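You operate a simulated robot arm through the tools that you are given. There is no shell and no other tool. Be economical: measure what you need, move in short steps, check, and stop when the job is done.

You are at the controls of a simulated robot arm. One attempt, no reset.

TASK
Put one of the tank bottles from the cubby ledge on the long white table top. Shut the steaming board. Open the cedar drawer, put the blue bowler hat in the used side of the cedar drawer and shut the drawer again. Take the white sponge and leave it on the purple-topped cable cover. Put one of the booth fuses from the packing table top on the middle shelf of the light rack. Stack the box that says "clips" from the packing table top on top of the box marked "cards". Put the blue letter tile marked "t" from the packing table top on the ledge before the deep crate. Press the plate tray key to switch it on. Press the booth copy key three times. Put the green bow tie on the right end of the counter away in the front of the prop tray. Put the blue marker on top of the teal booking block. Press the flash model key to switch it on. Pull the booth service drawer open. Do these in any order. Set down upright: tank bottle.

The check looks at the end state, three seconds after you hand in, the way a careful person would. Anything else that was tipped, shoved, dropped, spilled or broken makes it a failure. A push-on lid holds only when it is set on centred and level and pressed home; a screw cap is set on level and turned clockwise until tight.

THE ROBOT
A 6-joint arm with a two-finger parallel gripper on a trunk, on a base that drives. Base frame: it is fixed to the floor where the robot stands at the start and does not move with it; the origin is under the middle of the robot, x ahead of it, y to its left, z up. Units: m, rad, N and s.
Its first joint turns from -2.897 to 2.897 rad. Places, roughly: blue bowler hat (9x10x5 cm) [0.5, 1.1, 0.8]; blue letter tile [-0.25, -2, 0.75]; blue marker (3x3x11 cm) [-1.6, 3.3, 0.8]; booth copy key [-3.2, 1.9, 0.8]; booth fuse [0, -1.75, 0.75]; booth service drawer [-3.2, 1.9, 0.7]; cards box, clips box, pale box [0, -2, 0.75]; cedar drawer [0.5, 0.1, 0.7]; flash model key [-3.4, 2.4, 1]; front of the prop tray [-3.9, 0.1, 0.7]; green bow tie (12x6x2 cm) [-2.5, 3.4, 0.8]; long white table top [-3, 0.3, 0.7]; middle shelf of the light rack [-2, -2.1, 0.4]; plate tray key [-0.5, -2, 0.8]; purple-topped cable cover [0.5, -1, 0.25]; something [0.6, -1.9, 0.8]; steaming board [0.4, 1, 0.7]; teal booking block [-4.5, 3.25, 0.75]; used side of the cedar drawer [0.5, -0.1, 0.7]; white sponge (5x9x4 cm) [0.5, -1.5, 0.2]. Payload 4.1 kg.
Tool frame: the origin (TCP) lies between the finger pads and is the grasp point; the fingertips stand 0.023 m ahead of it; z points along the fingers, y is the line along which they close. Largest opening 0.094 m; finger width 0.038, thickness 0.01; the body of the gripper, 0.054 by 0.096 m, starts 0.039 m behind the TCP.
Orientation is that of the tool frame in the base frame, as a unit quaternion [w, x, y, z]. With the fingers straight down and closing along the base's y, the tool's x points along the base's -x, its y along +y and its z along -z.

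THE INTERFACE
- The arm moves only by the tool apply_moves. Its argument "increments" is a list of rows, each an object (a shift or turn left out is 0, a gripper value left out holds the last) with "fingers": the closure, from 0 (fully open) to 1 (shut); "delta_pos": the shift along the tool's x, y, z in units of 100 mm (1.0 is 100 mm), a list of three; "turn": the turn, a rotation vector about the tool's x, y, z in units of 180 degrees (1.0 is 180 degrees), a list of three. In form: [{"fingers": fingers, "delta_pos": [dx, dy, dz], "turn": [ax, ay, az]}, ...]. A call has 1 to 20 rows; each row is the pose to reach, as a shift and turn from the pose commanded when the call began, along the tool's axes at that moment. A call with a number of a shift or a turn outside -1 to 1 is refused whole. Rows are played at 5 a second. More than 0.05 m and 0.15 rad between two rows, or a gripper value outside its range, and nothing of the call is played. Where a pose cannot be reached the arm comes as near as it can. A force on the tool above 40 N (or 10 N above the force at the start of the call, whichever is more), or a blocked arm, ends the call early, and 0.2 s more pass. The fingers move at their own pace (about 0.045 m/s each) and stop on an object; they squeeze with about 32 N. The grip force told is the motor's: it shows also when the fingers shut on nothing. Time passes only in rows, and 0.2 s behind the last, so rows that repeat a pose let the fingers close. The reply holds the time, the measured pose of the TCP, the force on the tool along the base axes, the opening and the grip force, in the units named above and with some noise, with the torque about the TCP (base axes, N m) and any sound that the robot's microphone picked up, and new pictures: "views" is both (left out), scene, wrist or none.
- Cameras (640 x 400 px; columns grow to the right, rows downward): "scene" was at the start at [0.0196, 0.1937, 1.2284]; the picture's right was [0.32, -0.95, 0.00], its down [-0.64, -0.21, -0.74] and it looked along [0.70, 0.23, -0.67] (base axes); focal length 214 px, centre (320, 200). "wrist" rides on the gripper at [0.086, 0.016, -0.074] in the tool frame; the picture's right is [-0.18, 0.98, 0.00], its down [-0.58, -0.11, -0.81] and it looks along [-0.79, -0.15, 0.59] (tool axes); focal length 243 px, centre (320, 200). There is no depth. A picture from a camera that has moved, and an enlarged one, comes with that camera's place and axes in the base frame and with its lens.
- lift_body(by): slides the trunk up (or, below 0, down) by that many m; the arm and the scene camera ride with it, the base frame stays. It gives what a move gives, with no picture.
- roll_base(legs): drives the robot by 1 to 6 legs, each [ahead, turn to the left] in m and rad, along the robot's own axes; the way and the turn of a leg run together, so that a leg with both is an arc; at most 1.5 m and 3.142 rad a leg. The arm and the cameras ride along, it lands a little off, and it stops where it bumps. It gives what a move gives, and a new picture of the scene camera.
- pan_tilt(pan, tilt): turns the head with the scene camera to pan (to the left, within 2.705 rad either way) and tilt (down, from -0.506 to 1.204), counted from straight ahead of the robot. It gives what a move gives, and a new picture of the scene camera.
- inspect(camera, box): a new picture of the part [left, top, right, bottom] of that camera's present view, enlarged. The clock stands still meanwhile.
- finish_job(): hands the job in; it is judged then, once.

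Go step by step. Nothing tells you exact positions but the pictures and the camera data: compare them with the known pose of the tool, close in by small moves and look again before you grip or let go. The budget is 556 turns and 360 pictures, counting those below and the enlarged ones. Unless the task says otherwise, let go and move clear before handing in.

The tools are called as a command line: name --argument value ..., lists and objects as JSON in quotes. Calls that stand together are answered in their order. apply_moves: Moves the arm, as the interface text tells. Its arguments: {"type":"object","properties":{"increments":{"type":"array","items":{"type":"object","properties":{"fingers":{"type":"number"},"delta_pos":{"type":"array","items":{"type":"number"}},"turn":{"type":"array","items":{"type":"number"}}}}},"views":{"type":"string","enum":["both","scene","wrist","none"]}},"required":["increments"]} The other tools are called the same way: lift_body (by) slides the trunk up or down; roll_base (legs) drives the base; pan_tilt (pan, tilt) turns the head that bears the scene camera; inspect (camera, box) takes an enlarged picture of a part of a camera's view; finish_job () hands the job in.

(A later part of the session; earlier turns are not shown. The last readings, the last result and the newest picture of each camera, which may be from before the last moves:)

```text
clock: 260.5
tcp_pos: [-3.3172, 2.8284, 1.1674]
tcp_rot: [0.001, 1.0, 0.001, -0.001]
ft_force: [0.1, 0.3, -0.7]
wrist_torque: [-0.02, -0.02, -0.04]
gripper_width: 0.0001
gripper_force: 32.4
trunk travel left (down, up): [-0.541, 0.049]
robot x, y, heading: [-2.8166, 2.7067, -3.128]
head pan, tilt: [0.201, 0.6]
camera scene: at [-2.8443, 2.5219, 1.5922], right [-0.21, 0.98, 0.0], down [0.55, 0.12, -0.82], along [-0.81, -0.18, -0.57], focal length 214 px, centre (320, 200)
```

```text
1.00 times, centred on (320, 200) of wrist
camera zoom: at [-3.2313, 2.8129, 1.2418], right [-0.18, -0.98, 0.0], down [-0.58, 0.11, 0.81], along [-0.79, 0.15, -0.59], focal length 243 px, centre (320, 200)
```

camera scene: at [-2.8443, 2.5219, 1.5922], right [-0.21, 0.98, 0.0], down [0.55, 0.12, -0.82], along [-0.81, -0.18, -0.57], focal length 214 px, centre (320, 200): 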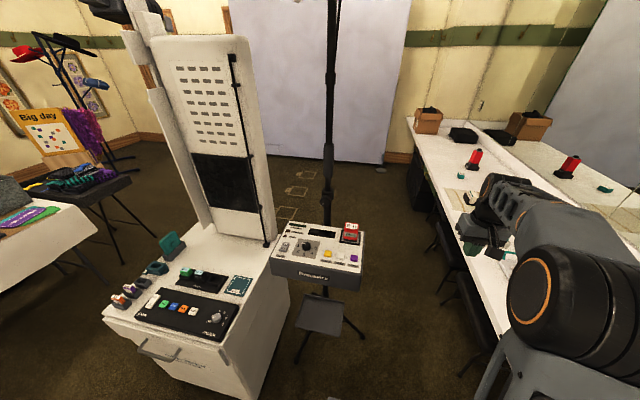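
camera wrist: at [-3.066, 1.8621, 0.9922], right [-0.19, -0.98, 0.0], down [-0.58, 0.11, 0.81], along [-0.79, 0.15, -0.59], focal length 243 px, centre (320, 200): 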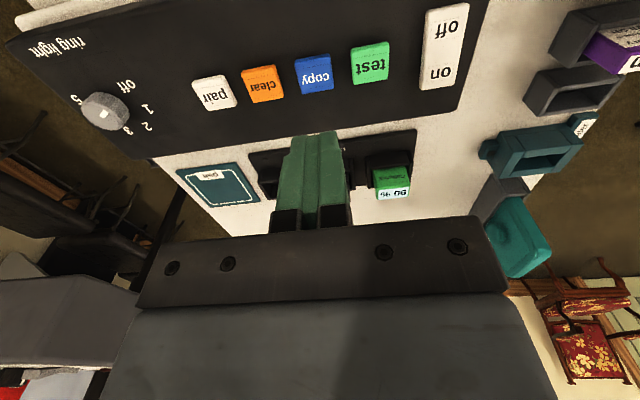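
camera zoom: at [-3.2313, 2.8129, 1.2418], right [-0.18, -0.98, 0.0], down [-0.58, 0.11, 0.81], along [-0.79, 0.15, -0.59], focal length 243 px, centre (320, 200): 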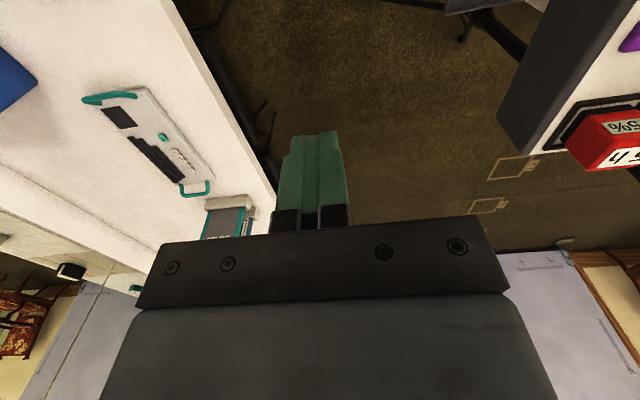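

apply_moves --increments '[{"delta_pos": [-0.1, 0.45, 0]}, {"delta_pos": [-0.2, 0.9, 0]}]' --views "none"

apply_moves --increments '[{"delta_pos": [-0.1, 0.45, 0]}, {"delta_pos": [-0.2, 0.9, 0]}]' --views "none"

apply_moves --increments '[{"delta_pos": [-0.1, 0.45, 0]}, {"delta_pos": [-0.1, 0.9, 0]}]' --views "none"

apply_moves --increments '[{"delta_pos": [0, 0.45, 0]}, {"delta_pos": [0, 0.9, 0]}]' --views "both"

```text
clock: 261.1
tcp_pos: [-3.3391, 2.7362, 1.1688]
tcp_rot: [0.0, 1.0, 0.001, -0.001]
ft_force: [0.3, -0.9, 0.1]
wrist_torque: [-0.01, 0.01, 0.0]
gripper_width: 0.0001
gripper_force: 31.7
trunk travel left (down, up): [-0.541, 0.049]
robot x, y, heading: [-2.8213, 2.7063, -3.131]
head pan, tilt: [0.201, 0.6]
```

```text
clock: 261.7
tcp_pos: [-3.3591, 2.6478, 1.1679]
tcp_rot: [-0.001, 1.0, 0.002, 0.0]
ft_force: [0.0, -0.6, -0.4]
wrist_torque: [-0.02, 0.02, 0.0]
gripper_width: 0.0
gripper_force: 31.9
trunk travel left (down, up): [-0.541, 0.049]
robot x, y, heading: [-2.8196, 2.71, -3.129]
head pan, tilt: [0.201, 0.6]
```

```text
clock: 262.3
tcp_pos: [-3.3673, 2.5559, 1.1672]
tcp_rot: [-0.001, 1.0, 0.0, 0.0]
ft_force: [0.4, -1.4, 0.2]
wrist_torque: [0.01, 0.01, -0.02]
gripper_width: 0.0
gripper_force: 32.2
trunk travel left (down, up): [-0.541, 0.049]
robot x, y, heading: [-2.8186, 2.7059, -3.133]
head pan, tilt: [0.201, 0.6]
```

```text
clock: 262.9
tcp_pos: [-3.3668, 2.466, 1.1664]
tcp_rot: [-0.001, 1.0, 0.001, -0.001]
ft_force: [0.4, -0.8, -0.9]
wrist_torque: [0.02, -0.01, 0.01]
gripper_width: 0.0
gripper_force: 32.0
trunk travel left (down, up): [-0.541, 0.049]
robot x, y, heading: [-2.8218, 2.7062, -3.125]
head pan, tilt: [0.201, 0.6]
camera scene: at [-2.8441, 2.5208, 1.5921], right [-0.21, 0.98, 0.0], down [0.55, 0.12, -0.82], along [-0.81, -0.18, -0.57], focal length 214 px, centre (320, 200)
camera wrist: at [-3.2805, 2.4503, 1.2411], right [-0.18, -0.98, 0.0], down [-0.58, 0.11, 0.81], along [-0.79, 0.15, -0.59], focal length 243 px, centre (320, 200)
```

scene: 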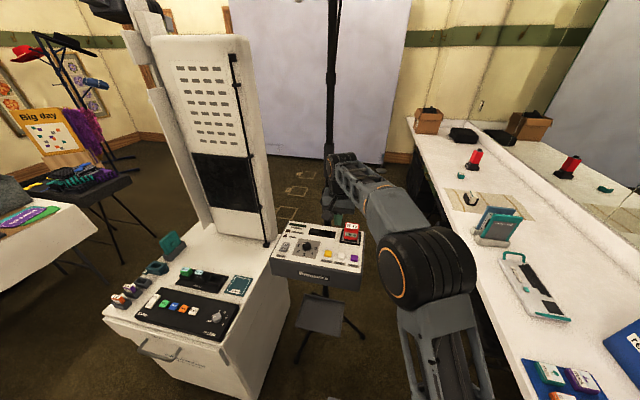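
wrist: 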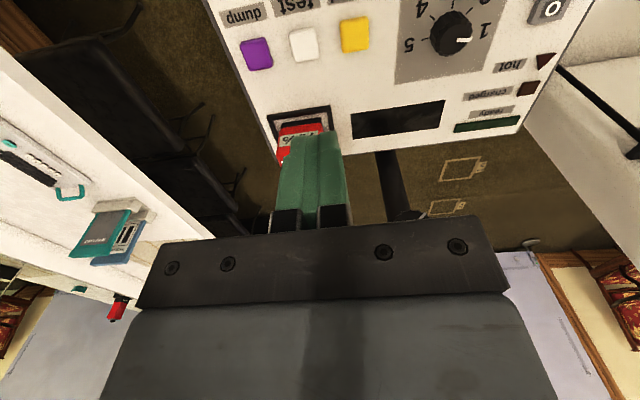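

apply_moves --increments '[{"delta_pos": [-0.06, 0.3, 0]}]' --views "none"

lift_body --by -0.12

apply_moves --increments '[{"delta_pos": [0, 0, 0]}]' --views "wrist"

```text
clock: 263.3
tcp_pos: [-3.3727, 2.4379, 1.1671]
tcp_rot: [-0.001, 1.0, 0.001, -0.001]
ft_force: [0.2, -0.2, -0.4]
wrist_torque: [-0.04, -0.04, 0.02]
gripper_width: 0.0
gripper_force: 31.6
trunk travel left (down, up): [-0.541, 0.049]
robot x, y, heading: [-2.8224, 2.7056, -3.126]
head pan, tilt: [0.201, 0.6]
```

```text
clock: 264.8
tcp_pos: [-3.373, 2.4379, 1.047]
tcp_rot: [-0.001, 1.0, 0.0, -0.001]
ft_force: [0.4, -0.1, -0.6]
wrist_torque: [0.0, 0.03, 0.05]
gripper_width: 0.0
gripper_force: 31.7
trunk travel left (down, up): [-0.421, 0.169]
robot x, y, heading: [-2.8211, 2.7071, -3.128]
head pan, tilt: [0.201, 0.6]
```

```text
clock: 265.2
tcp_pos: [-3.3733, 2.4384, 1.0461]
tcp_rot: [0.0, 1.0, 0.0, -0.001]
ft_force: [0.2, 0.4, -0.3]
wrist_torque: [-0.01, 0.0, -0.01]
gripper_width: 0.0002
gripper_force: 31.8
trunk travel left (down, up): [-0.421, 0.169]
robot x, y, heading: [-2.8177, 2.7068, -3.122]
head pan, tilt: [0.201, 0.6]
camera wrist: at [-3.2862, 2.4226, 1.1217], right [-0.18, -0.98, 0.0], down [-0.58, 0.11, 0.81], along [-0.79, 0.15, -0.59], focal length 243 px, centre (320, 200)
```

wrist: 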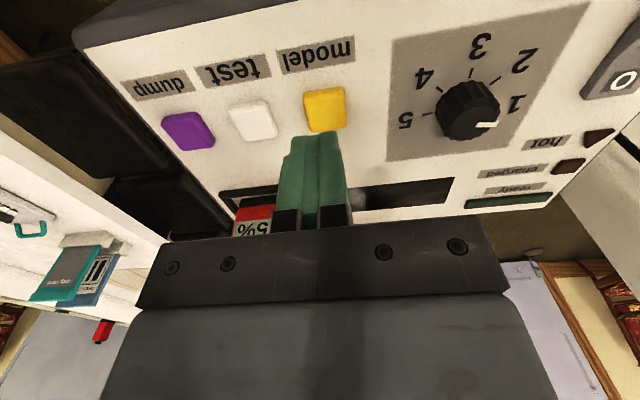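

apply_moves --increments '[{"delta_pos": [0, 0.02, 0.15]}, {"delta_pos": [0, 0.02, 0.28]}, {"delta_pos": [0, 0.02, 0.32]}]' --views "none"

apply_moves --increments '[{"delta_pos": [0, 0, 0.03]}, {"delta_pos": [0, 0, 0.06]}]' --views "none"

```text
clock: 266.0
tcp_pos: [-3.3735, 2.4367, 1.0156]
tcp_rot: [-0.001, 1.0, 0.002, -0.001]
ft_force: [0.5, -0.2, 0.0]
wrist_torque: [0.04, -0.02, 0.01]
gripper_width: 0.0
gripper_force: 32.0
trunk travel left (down, up): [-0.421, 0.169]
robot x, y, heading: [-2.8165, 2.7095, -3.131]
head pan, tilt: [0.201, 0.6]
```

```text
clock: 266.6
tcp_pos: [-3.3733, 2.4367, 1.0102]
tcp_rot: [-0.001, 1.0, 0.001, -0.001]
ft_force: [0.0, 1.0, 2.1]
wrist_torque: [0.04, -0.01, -0.01]
gripper_width: 0.0
gripper_force: 32.5
trunk travel left (down, up): [-0.421, 0.169]
robot x, y, heading: [-2.8209, 2.7041, -3.129]
head pan, tilt: [0.201, 0.6]
heard: click
```

Click heard on contact. Withdraw and check whether the model lamp/key is on.

apply_moves --increments '[{"delta_pos": [0, 0, -0.3]}, {"delta_pos": [0, 0, -0.7]}]' --views "wrist"

lift_body --by 0.12

inspect --camera "wrist" --box '[180, 0, 640, 240]'

```text
clock: 267.2
tcp_pos: [-3.3728, 2.4359, 1.078]
tcp_rot: [-0.001, 1.0, 0.001, -0.001]
ft_force: [-0.2, 0.1, 0.5]
wrist_torque: [-0.01, -0.02, 0.05]
gripper_width: 0.0002
gripper_force: 31.9
trunk travel left (down, up): [-0.421, 0.169]
robot x, y, heading: [-2.8195, 2.7046, -3.126]
head pan, tilt: [0.201, 0.6]
camera wrist: at [-3.2858, 2.4203, 1.1522], right [-0.18, -0.98, 0.0], down [-0.58, 0.11, 0.81], along [-0.79, 0.15, -0.59], focal length 243 px, centre (320, 200)
```

wrist: 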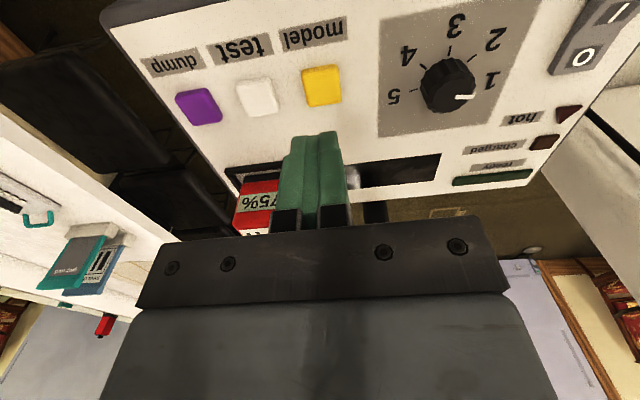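

```text
clock: 268.7
tcp_pos: [-3.3721, 2.4357, 1.1966]
tcp_rot: [0.0, 1.0, 0.001, -0.001]
ft_force: [0.1, -0.2, 0.2]
wrist_torque: [0.01, 0.02, 0.02]
gripper_width: 0.0
gripper_force: 31.7
trunk travel left (down, up): [-0.541, 0.049]
robot x, y, heading: [-2.824, 2.7055, -3.129]
head pan, tilt: [0.201, 0.6]
```

```text
1.39 times, centred on (410, 120) of wrist
camera zoom: at [-3.286, 2.4203, 1.2721], right [-0.18, -0.98, 0.0], down [-0.58, 0.11, 0.81], along [-0.79, 0.15, -0.59], focal length 338 px, centre (195, 311)
```

zoom: 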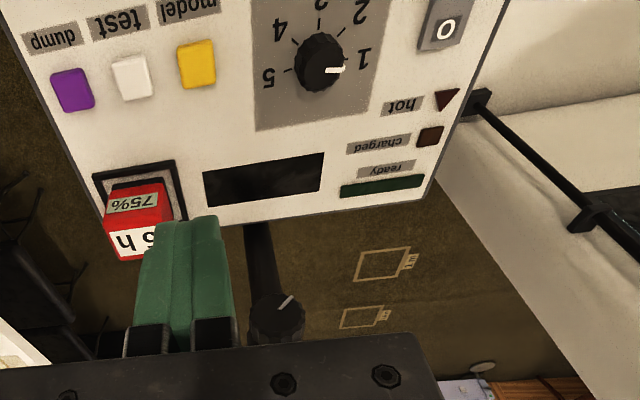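

Assume on. Swing the arm back clear of the pole, then look at the counter.

apply_moves --increments '[{"delta_pos": [0.05, -0.45, 0]}, {"delta_pos": [0.1, -0.9, 0]}]' --views "none"

apply_moves --increments '[{"delta_pos": [0.1, -0.45, 0]}, {"delta_pos": [0.2, -0.9, 0]}]' --views "none"

apply_moves --increments '[{"delta_pos": [0.2, -0.45, 0]}, {"delta_pos": [0.4, -0.9, 0]}]' --views "none"

roll_base --legs '[[-0.55, 0]]'

pan_tilt --pan -1.3 --tilt 0.6

pan_tilt --pan -1.9 --tilt 0.6

```text
clock: 269.3
tcp_pos: [-3.3611, 2.5267, 1.2003]
tcp_rot: [-0.001, 1.0, 0.0, -0.001]
ft_force: [0.9, -0.3, -0.2]
wrist_torque: [-0.03, 0.03, 0.02]
gripper_width: 0.0
gripper_force: 31.9
trunk travel left (down, up): [-0.541, 0.049]
robot x, y, heading: [-2.8207, 2.706, -3.129]
head pan, tilt: [0.201, 0.6]
```

```text
clock: 269.9
tcp_pos: [-3.3416, 2.6168, 1.1994]
tcp_rot: [0.0, 1.0, 0.001, 0.0]
ft_force: [0.2, -0.4, -0.1]
wrist_torque: [-0.03, -0.03, -0.02]
gripper_width: 0.0
gripper_force: 32.0
trunk travel left (down, up): [-0.541, 0.049]
robot x, y, heading: [-2.8185, 2.7063, -3.127]
head pan, tilt: [0.201, 0.6]
```

```text
clock: 270.5
tcp_pos: [-3.3044, 2.7045, 1.198]
tcp_rot: [0.0, 1.0, 0.002, -0.001]
ft_force: [0.6, 0.9, 0.4]
wrist_torque: [-0.05, -0.02, -0.02]
gripper_width: 0.0
gripper_force: 32.0
trunk travel left (down, up): [-0.541, 0.049]
robot x, y, heading: [-2.8213, 2.704, -3.129]
head pan, tilt: [0.201, 0.6]
```

```text
clock: 273.6
tcp_pos: [-2.7578, 2.7111, 1.1987]
tcp_rot: [0.0, 1.0, 0.003, -0.001]
ft_force: [-0.8, 0.1, 0.3]
wrist_torque: [0.06, 0.0, 0.01]
gripper_width: 0.0
gripper_force: 32.5
trunk travel left (down, up): [-0.541, 0.049]
robot x, y, heading: [-2.275, 2.7161, -3.122]
head pan, tilt: [0.201, 0.6]
camera scene: at [-2.2977, 2.53, 1.5923], right [-0.22, 0.98, 0.0], down [0.55, 0.12, -0.83], along [-0.81, -0.18, -0.56], focal length 214 px, centre (320, 200)
```

scene: 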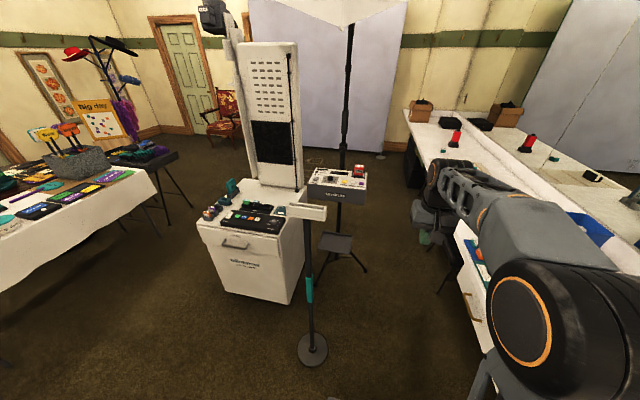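

```text
clock: 275.2
tcp_pos: [-2.759, 2.7106, 1.1971]
tcp_rot: [0.0, 1.0, 0.003, 0.0]
ft_force: [0.2, -0.7, -0.8]
wrist_torque: [-0.02, 0.02, 0.0]
gripper_width: 0.0003
gripper_force: 32.2
trunk travel left (down, up): [-0.541, 0.049]
robot x, y, heading: [-2.2759, 2.7127, -3.129]
head pan, tilt: [-1.3, 0.6]
camera scene: at [-2.2368, 2.6337, 1.5923], right [0.96, 0.28, 0.0], down [0.16, -0.54, -0.83], along [-0.23, 0.79, -0.56], focal length 214 px, centre (320, 200)
```

scene: 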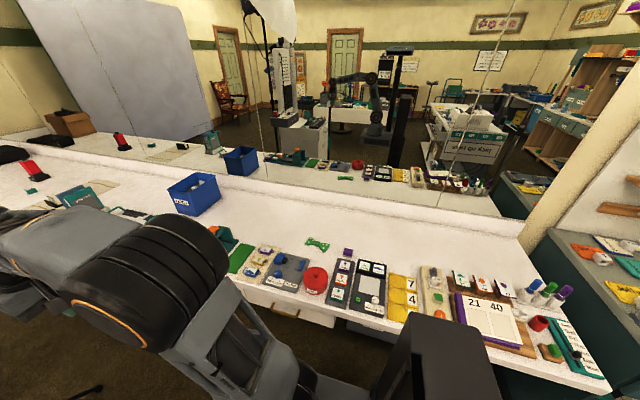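

```text
clock: 276.2
tcp_pos: [-2.7581, 2.7115, 1.1987]
tcp_rot: [0.0, 1.0, 0.003, -0.001]
ft_force: [-0.2, 0.4, 0.9]
wrist_torque: [0.0, 0.0, -0.01]
gripper_width: 0.0001
gripper_force: 32.1
trunk travel left (down, up): [-0.541, 0.049]
robot x, y, heading: [-2.2741, 2.716, -3.123]
head pan, tilt: [-1.901, 0.6]
camera scene: at [-2.1845, 2.6331, 1.5923], right [0.95, -0.31, 0.0], down [-0.17, -0.54, -0.83], along [0.25, 0.79, -0.56], focal length 214 px, centre (320, 200)
```

scene: 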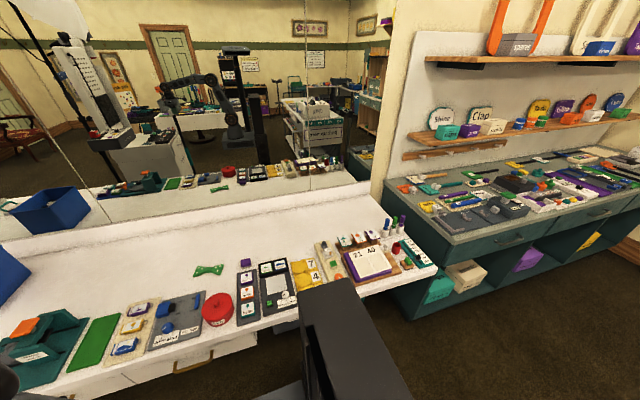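

inspect --camera "scene" --box '[180, 190, 440, 330]'

```text
2.46 times, centred on (310, 260) of scene
camera zoom: at [-2.1845, 2.6331, 1.5923], right [0.95, -0.31, 0.0], down [-0.17, -0.54, -0.83], along [0.25, 0.79, -0.56], focal length 528 px, centre (345, 52)
```

zoom: 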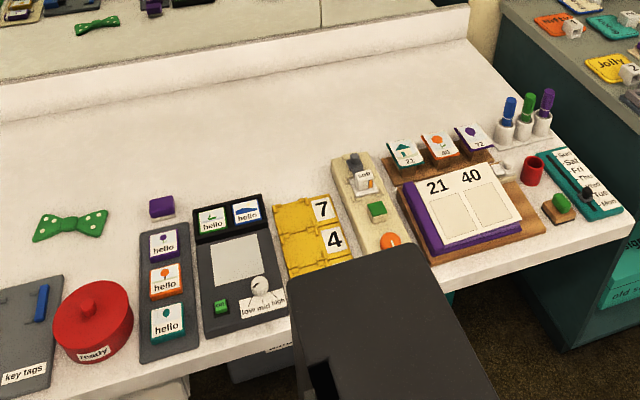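

Blue marker stands in a rack at about (-1.625, 3.30). Drive there.

roll_base --legs '[[-0.62, 0], [0, -1.58]]'

pan_tilt --pan 0.1 --tilt 0.8

inspect --camera "wrist" --box '[0, 0, 640, 400]'

```text
clock: 283.5
tcp_pos: [-1.6558, 3.2079, 1.1987]
tcp_rot: [0.001, -0.704, 0.71, 0.001]
ft_force: [0.9, -0.2, -0.6]
wrist_torque: [0.04, -0.01, 0.02]
gripper_width: 0.0
gripper_force: 31.6
trunk travel left (down, up): [-0.541, 0.049]
robot x, y, heading: [-1.6573, 2.7233, 1.574]
head pan, tilt: [-1.901, 0.6]
camera scene: at [-1.7408, 2.6355, 1.5923], right [-0.32, -0.95, 0.0], down [-0.54, 0.18, -0.83], along [0.78, -0.26, -0.56], focal length 214 px, centre (320, 200)
```

scene: 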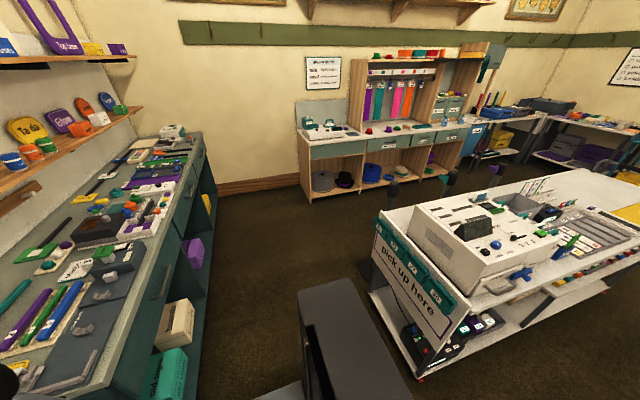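

```text
clock: 285.4
tcp_pos: [-1.654, 3.208, 1.198]
tcp_rot: [0.001, -0.703, 0.711, 0.0]
ft_force: [-0.3, -0.2, 0.7]
wrist_torque: [0.0, 0.01, -0.01]
gripper_width: 0.0
gripper_force: 31.7
trunk travel left (down, up): [-0.541, 0.049]
robot x, y, heading: [-1.6589, 2.7192, 1.576]
head pan, tilt: [0.099, 0.799]
camera scene: at [-1.8328, 2.7441, 1.5754], right [0.99, 0.1, 0.0], down [0.07, -0.71, -0.7], along [-0.07, 0.69, -0.72], focal length 214 px, centre (320, 200)
```

scene: 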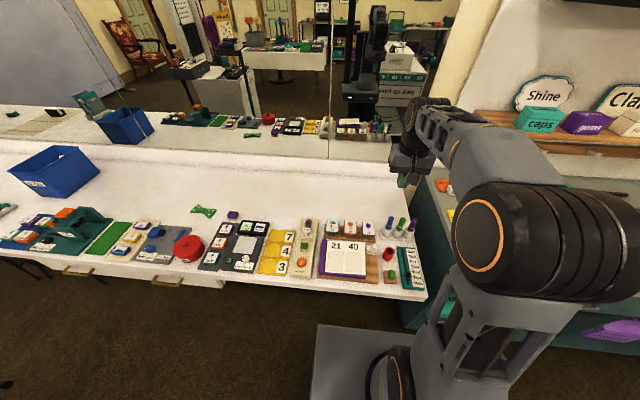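

```text
1.00 times, centred on (320, 200) of wrist
camera zoom: at [-1.6722, 3.1218, 1.2732], right [-0.98, 0.19, 0.0], down [0.11, 0.58, 0.81], along [0.16, 0.79, -0.59], focal length 243 px, centre (320, 200)
```

zoom: 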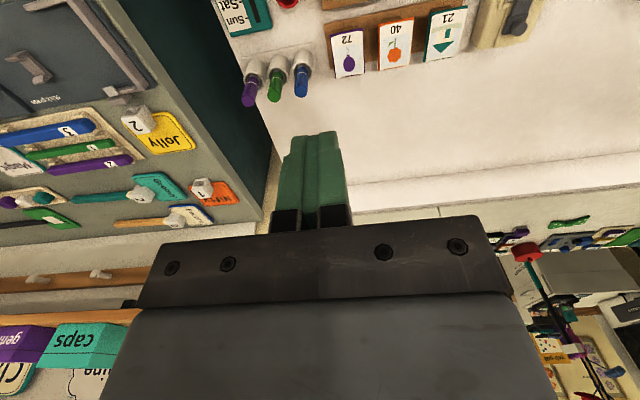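

inspect --camera "scene" --box '[320, 190, 440, 290]'

inspect --camera "wrist" --box '[220, 20, 380, 120]'

```text
4.00 times, centred on (380, 240) of scene
camera zoom: at [-1.8328, 2.7441, 1.5754], right [0.99, 0.1, 0.0], down [0.07, -0.71, -0.7], along [-0.07, 0.69, -0.72], focal length 858 px, centre (80, 40)
```

zoom: 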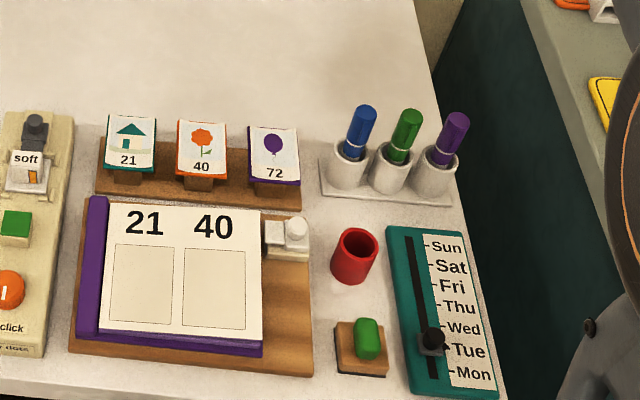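

```text
4.00 times, centred on (300, 70) of wrist
camera zoom: at [-1.6722, 3.1218, 1.2732], right [-0.98, 0.19, 0.0], down [0.11, 0.58, 0.81], along [0.16, 0.79, -0.59], focal length 970 px, centre (400, 720)
```

zoom: 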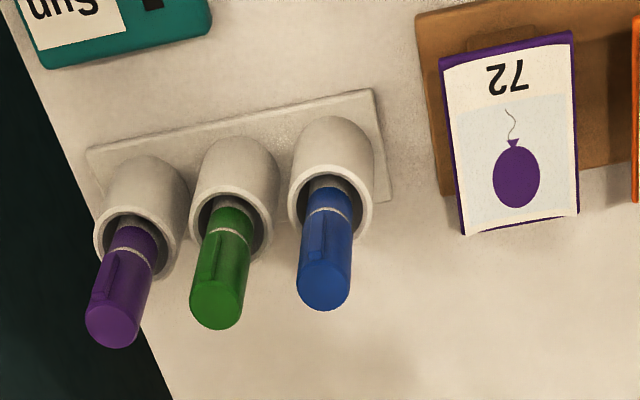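

Marker top is at (-1.595, 3.335, 0.882). I'll rotate the gripper 90° so the fingers avoid the green marker.

roll_base --legs '[[0.07, 0]]'

apply_moves --increments '[{"turn": [0, 0, 0.046], "fingers": 0.3}, {"turn": [0, 0, 0.092]}, {"turn": [0, 0, 0.138]}, {"turn": [0, 0, 0.184]}, {"turn": [0, 0, 0.23]}, {"turn": [0, 0, 0.276]}, {"turn": [0, 0, 0.322]}, {"turn": [0, 0, 0.368]}, {"turn": [0, 0, 0.414]}, {"turn": [0, 0, 0.46], "delta_pos": [-0.3, -0.2, 0]}, {"turn": [0, 0, 0.5], "delta_pos": [-0.57, -0.57, 0]}]' --views "wrist"

```text
clock: 286.5
tcp_pos: [-1.6553, 3.2784, 1.1982]
tcp_rot: [0.001, -0.705, 0.709, 0.001]
ft_force: [0.1, 0.9, -0.1]
wrist_torque: [-0.03, 0.0, 0.01]
gripper_width: 0.0
gripper_force: 32.2
trunk travel left (down, up): [-0.541, 0.049]
robot x, y, heading: [-1.6589, 2.7922, 1.571]
head pan, tilt: [0.099, 0.799]
camera scene: at [-1.8331, 2.8145, 1.5754], right [0.99, 0.1, 0.0], down [0.07, -0.71, -0.7], along [-0.07, 0.69, -0.72], focal length 214 px, centre (320, 200)
```

scene: 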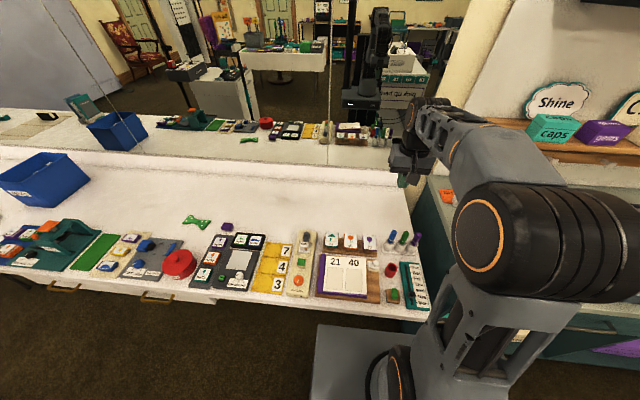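

```text
clock: 288.9
tcp_pos: [-1.5961, 3.3348, 1.1971]
tcp_rot: [0.0, 0.006, 1.0, 0.001]
ft_force: [-0.5, 0.0, 0.7]
wrist_torque: [0.0, 0.01, 0.0]
gripper_width: 0.0657
gripper_force: 0.0
trunk travel left (down, up): [-0.541, 0.049]
robot x, y, heading: [-1.6596, 2.7912, 1.575]
head pan, tilt: [0.099, 0.799]
camera wrist: at [-1.6822, 3.3516, 1.2731], right [0.2, 0.98, 0.0], down [0.58, -0.12, 0.81], along [0.79, -0.16, -0.59], focal length 243 px, centre (320, 200)
```

wrist: 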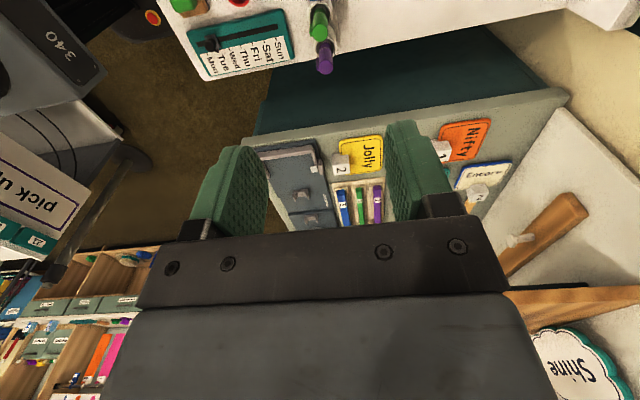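

lift_body --by -0.25

apply_moves --increments '[{"delta_pos": [0, 0, 0]}]' --views "both"

```text
clock: 291.4
tcp_pos: [-1.5964, 3.334, 0.9497]
tcp_rot: [0.0, 0.004, 1.0, 0.001]
ft_force: [0.3, -0.5, 0.1]
wrist_torque: [-0.01, 0.01, -0.02]
gripper_width: 0.0659
gripper_force: 0.1
trunk travel left (down, up): [-0.291, 0.299]
robot x, y, heading: [-1.6579, 2.7945, 1.571]
head pan, tilt: [0.099, 0.799]
```

```text
clock: 291.8
tcp_pos: [-1.597, 3.3322, 0.9484]
tcp_rot: [0.0, 0.003, 1.0, 0.002]
ft_force: [0.3, 0.0, 0.5]
wrist_torque: [-0.01, -0.02, 0.0]
gripper_width: 0.0658
gripper_force: 0.0
trunk travel left (down, up): [-0.291, 0.299]
robot x, y, heading: [-1.6587, 2.7949, 1.574]
head pan, tilt: [0.099, 0.799]
camera scene: at [-1.8331, 2.8133, 1.3254], right [0.99, 0.1, 0.0], down [0.07, -0.71, -0.7], along [-0.07, 0.69, -0.72], focal length 214 px, centre (320, 200)
camera wrist: at [-1.6834, 3.3506, 1.0233], right [0.19, 0.98, 0.0], down [0.58, -0.11, 0.81], along [0.79, -0.15, -0.59], focal length 243 px, centre (320, 200)
```

scene: 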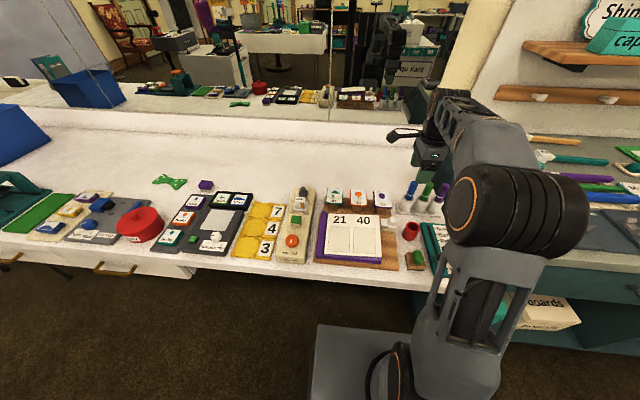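
wrist: 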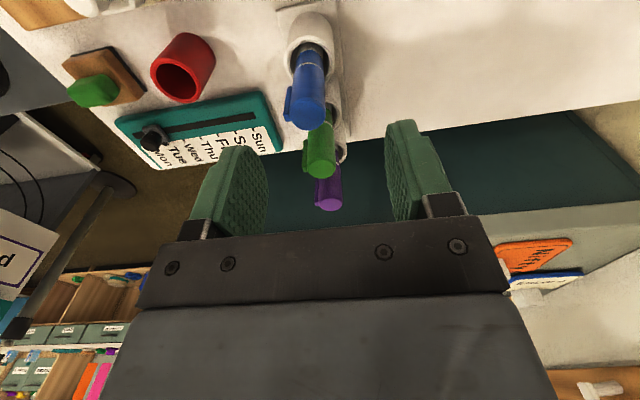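

apply_moves --increments '[{"delta_pos": [-0.07, -0.08, 0.2]}, {"delta_pos": [-0.07, -0.08, 0.45]}, {"delta_pos": [-0.07, -0.08, 0.72]}]' --views "wrist"

```text
clock: 292.6
tcp_pos: [-1.59, 3.3246, 0.8764]
tcp_rot: [0.0, 0.003, 1.0, 0.001]
ft_force: [0.2, 0.8, 0.0]
wrist_torque: [-0.01, -0.03, -0.02]
gripper_width: 0.0657
gripper_force: 0.1
trunk travel left (down, up): [-0.291, 0.299]
robot x, y, heading: [-1.6597, 2.7885, 1.572]
head pan, tilt: [0.099, 0.799]
camera wrist: at [-1.6764, 3.342, 0.9512], right [0.19, 0.98, 0.0], down [0.58, -0.11, 0.81], along [0.79, -0.15, -0.59], focal length 243 px, centre (320, 200)
```

wrist: 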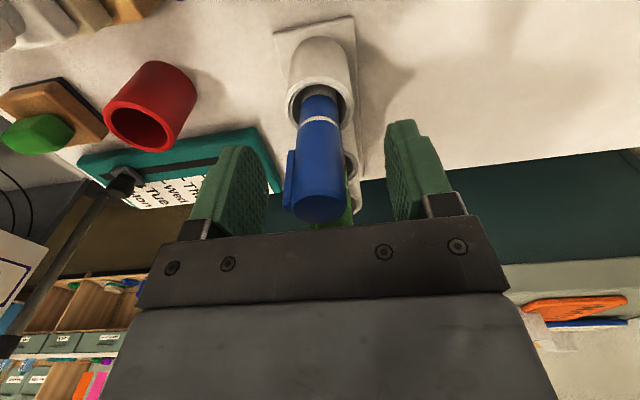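

apply_moves --increments '[{"delta_pos": [0, 0, 0.05]}, {"delta_pos": [0, 0, 0.05], "fingers": 1}, {"delta_pos": [0, 0, 0.05], "fingers": 1}, {"delta_pos": [0, 0, 0.05], "fingers": 1}, {"delta_pos": [0, 0, 0.05], "fingers": 1}, {"delta_pos": [0, 0, 0.05], "fingers": 1}]' --views "none"

lift_body --by 0.25

inspect --camera "wrist" --box '[0, 0, 640, 400]'

```text
clock: 294.0
tcp_pos: [-1.5894, 3.3249, 0.8722]
tcp_rot: [0.0, 0.004, 1.0, 0.0]
ft_force: [0.2, -0.2, 0.2]
wrist_torque: [-0.01, 0.0, -0.02]
gripper_width: 0.02
gripper_force: 31.9
trunk travel left (down, up): [-0.291, 0.299]
robot x, y, heading: [-1.659, 2.794, 1.577]
head pan, tilt: [0.099, 0.799]
```

```text
clock: 296.6
tcp_pos: [-1.59, 3.3239, 1.1217]
tcp_rot: [0.001, 0.003, 1.0, 0.002]
ft_force: [0.2, 0.6, -0.3]
wrist_torque: [0.02, 0.01, -0.01]
gripper_width: 0.0201
gripper_force: 32.0
trunk travel left (down, up): [-0.541, 0.049]
robot x, y, heading: [-1.66, 2.794, 1.575]
head pan, tilt: [0.099, 0.799]
```

```text
1.00 times, centred on (320, 200) of wrist
camera zoom: at [-1.6764, 3.342, 1.1964], right [0.19, 0.98, 0.0], down [0.58, -0.11, 0.81], along [0.79, -0.15, -0.59], focal length 243 px, centre (320, 200)
```

zoom: 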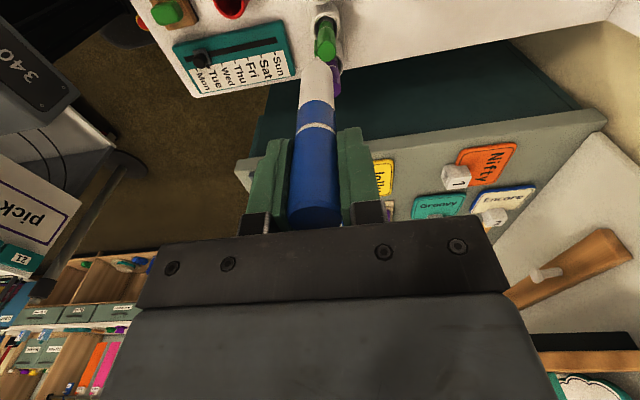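

Marker held. Back off, turn west and check the corridor to the far end of the counter.

roll_base --legs '[[-0.1, 0], [0, 1.57], [0.5, 0]]'

pan_tilt --pan 0.0 --tilt 0.45

inspect --camera "scene" --box '[260, 60, 560, 260]'

```text
clock: 304.2
tcp_pos: [-2.6941, 2.7409, 1.1228]
tcp_rot: [0.001, 0.71, -0.704, -0.002]
ft_force: [-0.3, 1.0, -0.6]
wrist_torque: [0.03, -0.01, -0.03]
gripper_width: 0.0202
gripper_force: 32.1
trunk travel left (down, up): [-0.541, 0.049]
robot x, y, heading: [-2.1666, 2.6781, -3.12]
head pan, tilt: [0.099, 0.799]
camera scene: at [-2.1789, 2.5061, 1.5754], right [-0.12, 0.99, 0.0], down [0.71, 0.09, -0.7], along [-0.69, -0.08, -0.72], focal length 214 px, centre (320, 200)
```

scene: 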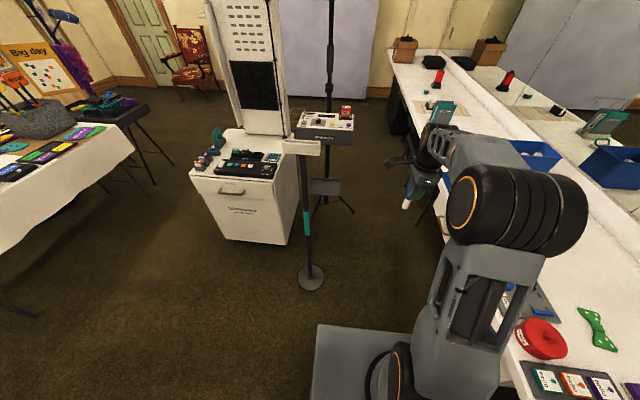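

```text
clock: 305.0
tcp_pos: [-2.6945, 2.7403, 1.1212]
tcp_rot: [0.001, 0.71, -0.704, -0.001]
ft_force: [-0.3, 0.2, 0.1]
wrist_torque: [0.01, 0.0, -0.01]
gripper_width: 0.0201
gripper_force: 32.0
trunk travel left (down, up): [-0.541, 0.049]
robot x, y, heading: [-2.1607, 2.6811, -3.123]
head pan, tilt: [0.0, 0.45]
camera scene: at [-2.1903, 2.5139, 1.6057], right [-0.02, 1.0, 0.0], down [0.44, 0.01, -0.9], along [-0.9, -0.02, -0.44], focal length 214 px, centre (320, 200)
```

scene: 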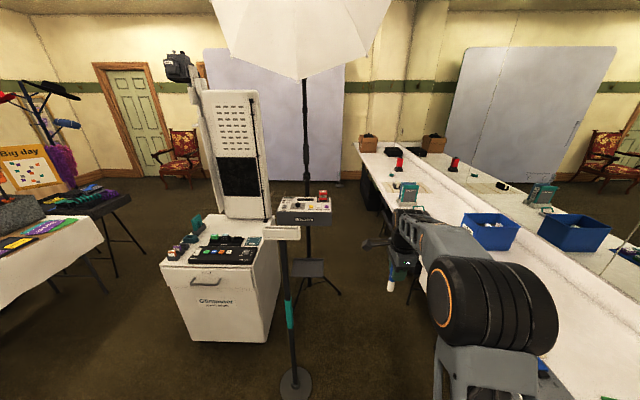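

```text
2.00 times, centred on (410, 160) of scene
camera zoom: at [-2.1903, 2.5139, 1.6057], right [-0.02, 1.0, 0.0], down [0.44, 0.01, -0.9], along [-0.9, -0.02, -0.44], focal length 429 px, centre (140, 280)
```

zoom: 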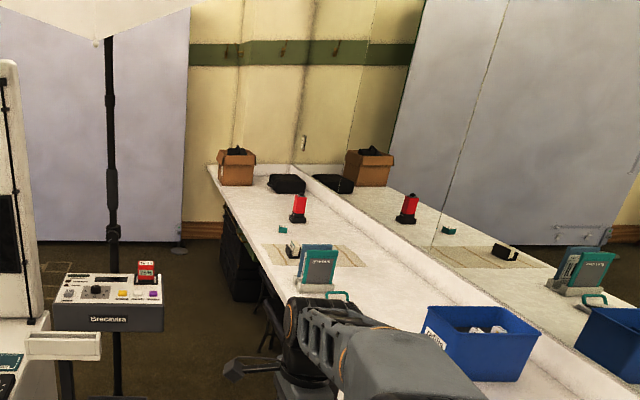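

The booking block is a small teal block near (-4.58, 3.29). The corridor by the tripod is too narrow, so go round the south-west of the booth.

roll_base --legs '[[0, 1.56], [1.55, 0], [0, -1.57], [1.0, 0]]'

inspect --camera "scene" --box '[0, 120, 320, 320]'

```text
refused: 1.55 is not a number from -1.5 to 1.5
```

```text
2.00 times, centred on (160, 220) of scene
camera zoom: at [-2.1903, 2.5139, 1.6057], right [-0.02, 1.0, 0.0], down [0.44, 0.01, -0.9], along [-0.9, -0.02, -0.44], focal length 429 px, centre (640, 160)
```

zoom: 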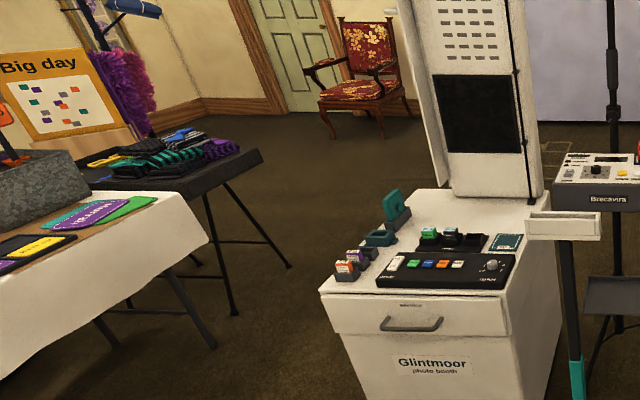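

roll_base --legs '[[0, 1.56], [1.48, 0], [0, -1.57], [1.1, 0]]'

pan_tilt --pan -0.3 --tilt 0.5

```text
clock: 325.2
tcp_pos: [-3.7367, 1.2335, 1.1212]
tcp_rot: [0.0, 0.714, -0.7, -0.001]
ft_force: [0.1, 1.1, -0.2]
wrist_torque: [0.01, 0.03, 0.0]
gripper_width: 0.0202
gripper_force: 32.1
trunk travel left (down, up): [-0.541, 0.049]
robot x, y, heading: [-3.2068, 1.1822, -3.109]
head pan, tilt: [0.0, 0.45]
camera scene: at [-3.2293, 1.0143, 1.6058], right [-0.03, 1.0, 0.0], down [0.44, 0.01, -0.9], along [-0.9, -0.03, -0.44], focal length 214 px, centre (320, 200)
```

scene: 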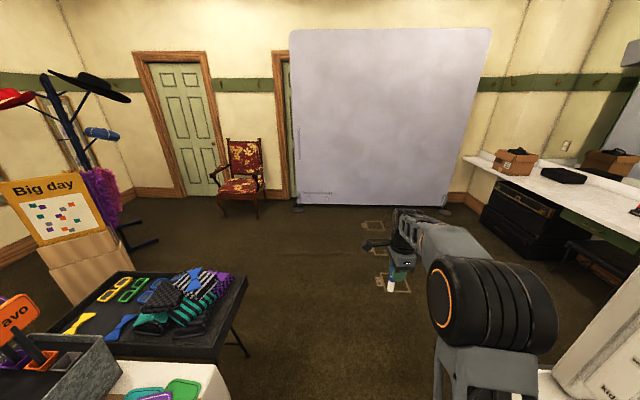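

```text
clock: 326.0
tcp_pos: [-3.7358, 1.2348, 1.1211]
tcp_rot: [0.0, 0.714, -0.7, -0.001]
ft_force: [0.3, -0.2, 0.0]
wrist_torque: [0.01, -0.02, 0.03]
gripper_width: 0.0198
gripper_force: 31.6
trunk travel left (down, up): [-0.541, 0.049]
robot x, y, heading: [-3.2044, 1.1823, -3.109]
head pan, tilt: [-0.3, 0.499]
camera scene: at [-3.225, 1.0413, 1.6014], right [0.26, 0.96, 0.0], down [0.46, -0.13, -0.88], along [-0.85, 0.23, -0.48], focal length 214 px, centre (320, 200)
```

scene: 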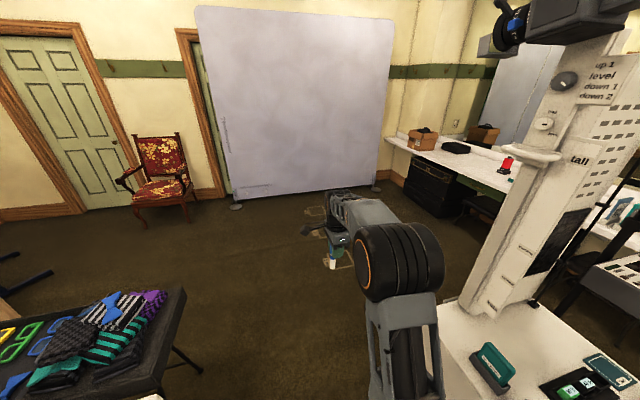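

roll_base --legs '[[1.27, 0], [0, -1.6], [1.35, 0]]'

pan_tilt --pan 0.2 --tilt 0.7

```text
clock: 342.6
tcp_pos: [-4.4314, 3.0049, 1.123]
tcp_rot: [0.001, -0.006, 1.0, 0.0]
ft_force: [-1.6, -0.3, 0.5]
wrist_torque: [0.01, -0.01, 0.0]
gripper_width: 0.0201
gripper_force: 31.7
trunk travel left (down, up): [-0.541, 0.049]
robot x, y, heading: [-4.4875, 2.4719, 1.591]
head pan, tilt: [-0.3, 0.499]
camera scene: at [-4.6307, 2.4973, 1.6013], right [0.96, -0.28, 0.0], down [-0.13, -0.46, -0.88], along [0.24, 0.84, -0.48], focal length 214 px, centre (320, 200)
```

scene: 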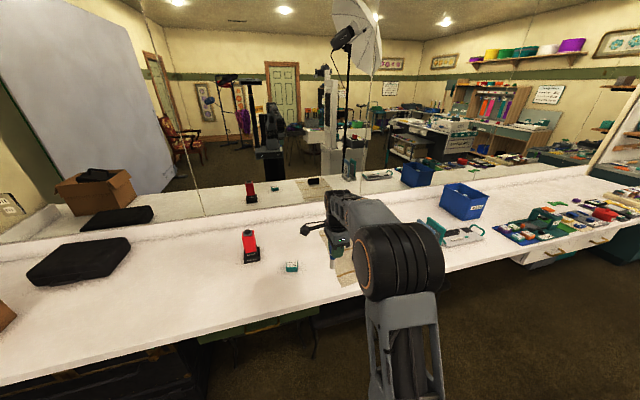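

```text
clock: 343.5
tcp_pos: [-4.432, 3.0057, 1.1211]
tcp_rot: [0.0, -0.005, 1.0, 0.0]
ft_force: [0.4, -0.1, -0.2]
wrist_torque: [0.02, -0.02, 0.02]
gripper_width: 0.0201
gripper_force: 32.6
trunk travel left (down, up): [-0.541, 0.049]
robot x, y, heading: [-4.4883, 2.4746, 1.591]
head pan, tilt: [0.201, 0.7]
camera scene: at [-4.6744, 2.4926, 1.5837], right [0.98, 0.22, 0.0], down [0.14, -0.63, -0.77], along [-0.17, 0.75, -0.64], focal length 214 px, centre (320, 200)
```

scene: 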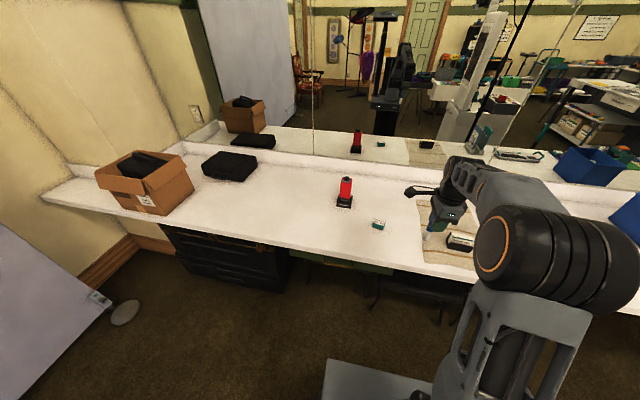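

inspect --camera "scene" --box '[300, 160, 480, 280]'

inspect --camera "wrist" --box '[0, 0, 640, 400]'

```text
3.33 times, centred on (390, 220) of scene
camera zoom: at [-4.6744, 2.4926, 1.5837], right [0.98, 0.22, 0.0], down [0.14, -0.63, -0.77], along [-0.17, 0.75, -0.64], focal length 715 px, centre (87, 133)
```

zoom: 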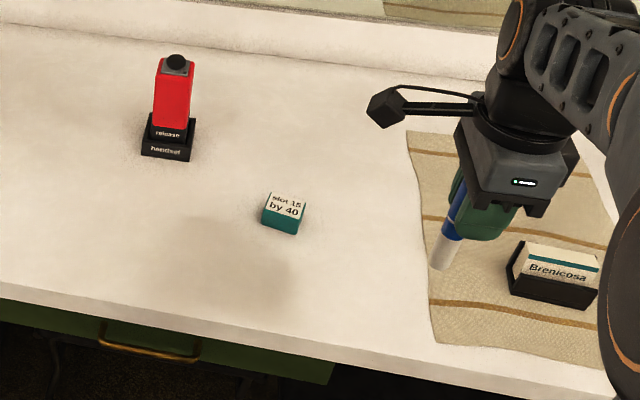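

```text
1.00 times, centred on (320, 200) of wrist
camera zoom: at [-4.518, 3.0211, 1.1965], right [0.17, 0.98, 0.0], down [0.58, -0.1, 0.81], along [0.79, -0.14, -0.59], focal length 243 px, centre (320, 200)
```

zoom: 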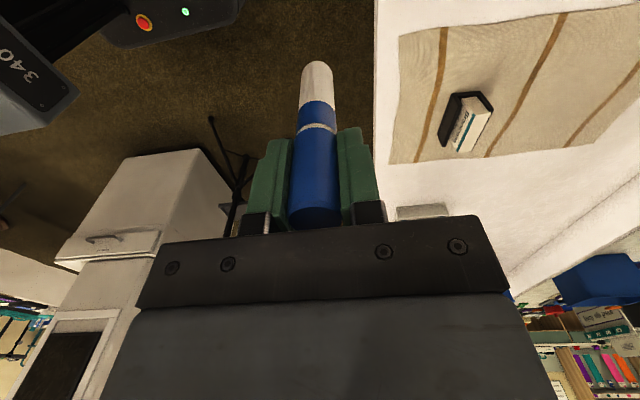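

inspect --camera "wrist" --box '[260, 40, 380, 160]'

inspect --camera "scene" --box '[360, 205, 450, 250]'

```text
3.33 times, centred on (320, 100) of wrist
camera zoom: at [-4.518, 3.0211, 1.1965], right [0.17, 0.98, 0.0], down [0.58, -0.1, 0.81], along [0.79, -0.14, -0.59], focal length 809 px, centre (320, 533)
```

zoom: 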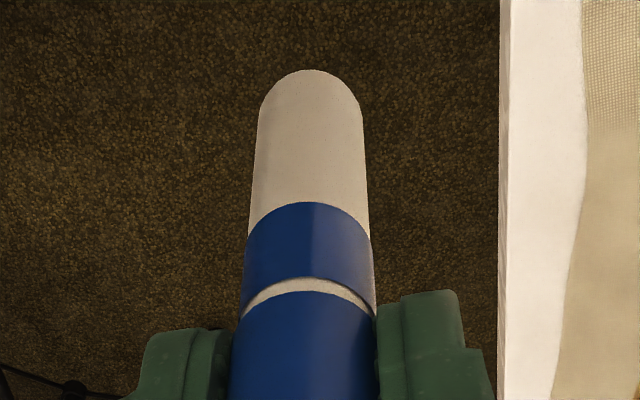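

```text
7.11 times, centred on (405, 228) of scene
camera zoom: at [-4.6744, 2.4926, 1.5837], right [0.98, 0.22, 0.0], down [0.14, -0.63, -0.77], along [-0.17, 0.75, -0.64], focal length 1525 px, centre (-284, 4)
```

zoom: 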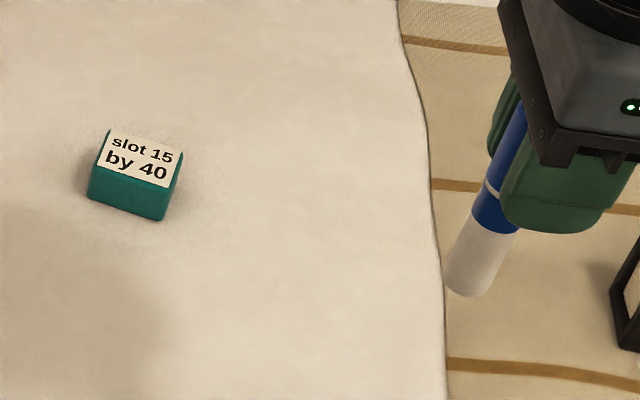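

roll_base --legs '[[0.2, 0]]'

pan_tilt --pan 0.1 --tilt 1.1

```text
clock: 345.1
tcp_pos: [-4.4341, 3.2073, 1.1212]
tcp_rot: [0.0, -0.004, 1.0, 0.001]
ft_force: [0.1, 0.6, -0.8]
wrist_torque: [-0.01, -0.01, -0.02]
gripper_width: 0.0202
gripper_force: 31.4
trunk travel left (down, up): [-0.541, 0.049]
robot x, y, heading: [-4.4928, 2.6709, 1.592]
head pan, tilt: [0.201, 0.7]
camera scene: at [-4.6785, 2.6947, 1.5836], right [0.98, 0.22, 0.0], down [0.14, -0.63, -0.76], along [-0.17, 0.75, -0.64], focal length 214 px, centre (320, 200)
```

scene: 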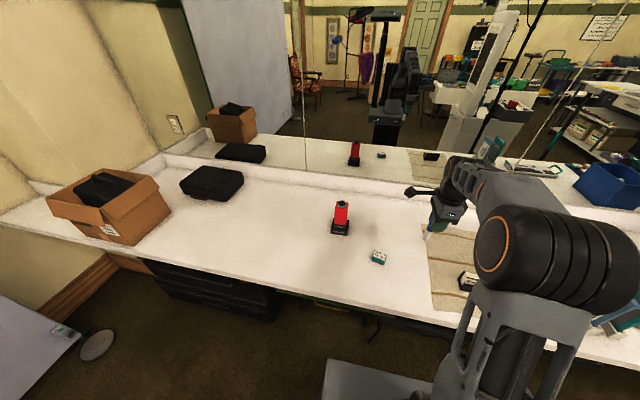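

```text
clock: 346.0
tcp_pos: [-4.4346, 3.2063, 1.1213]
tcp_rot: [0.0, -0.005, 1.0, 0.001]
ft_force: [0.4, -0.1, -0.3]
wrist_torque: [-0.01, -0.02, -0.01]
gripper_width: 0.0199
gripper_force: 31.7
trunk travel left (down, up): [-0.541, 0.049]
robot x, y, heading: [-4.4971, 2.6715, 1.589]
head pan, tilt: [0.099, 1.1]
camera scene: at [-4.6675, 2.6739, 1.5537], right [0.99, 0.12, 0.0], down [0.11, -0.88, -0.45], along [-0.05, 0.45, -0.89], focal length 214 px, centre (320, 200)
```

scene: 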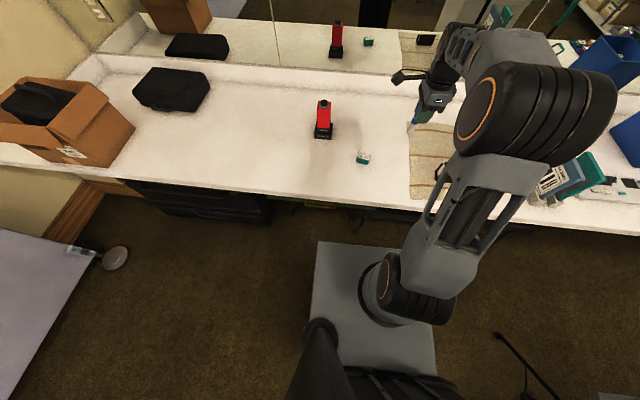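

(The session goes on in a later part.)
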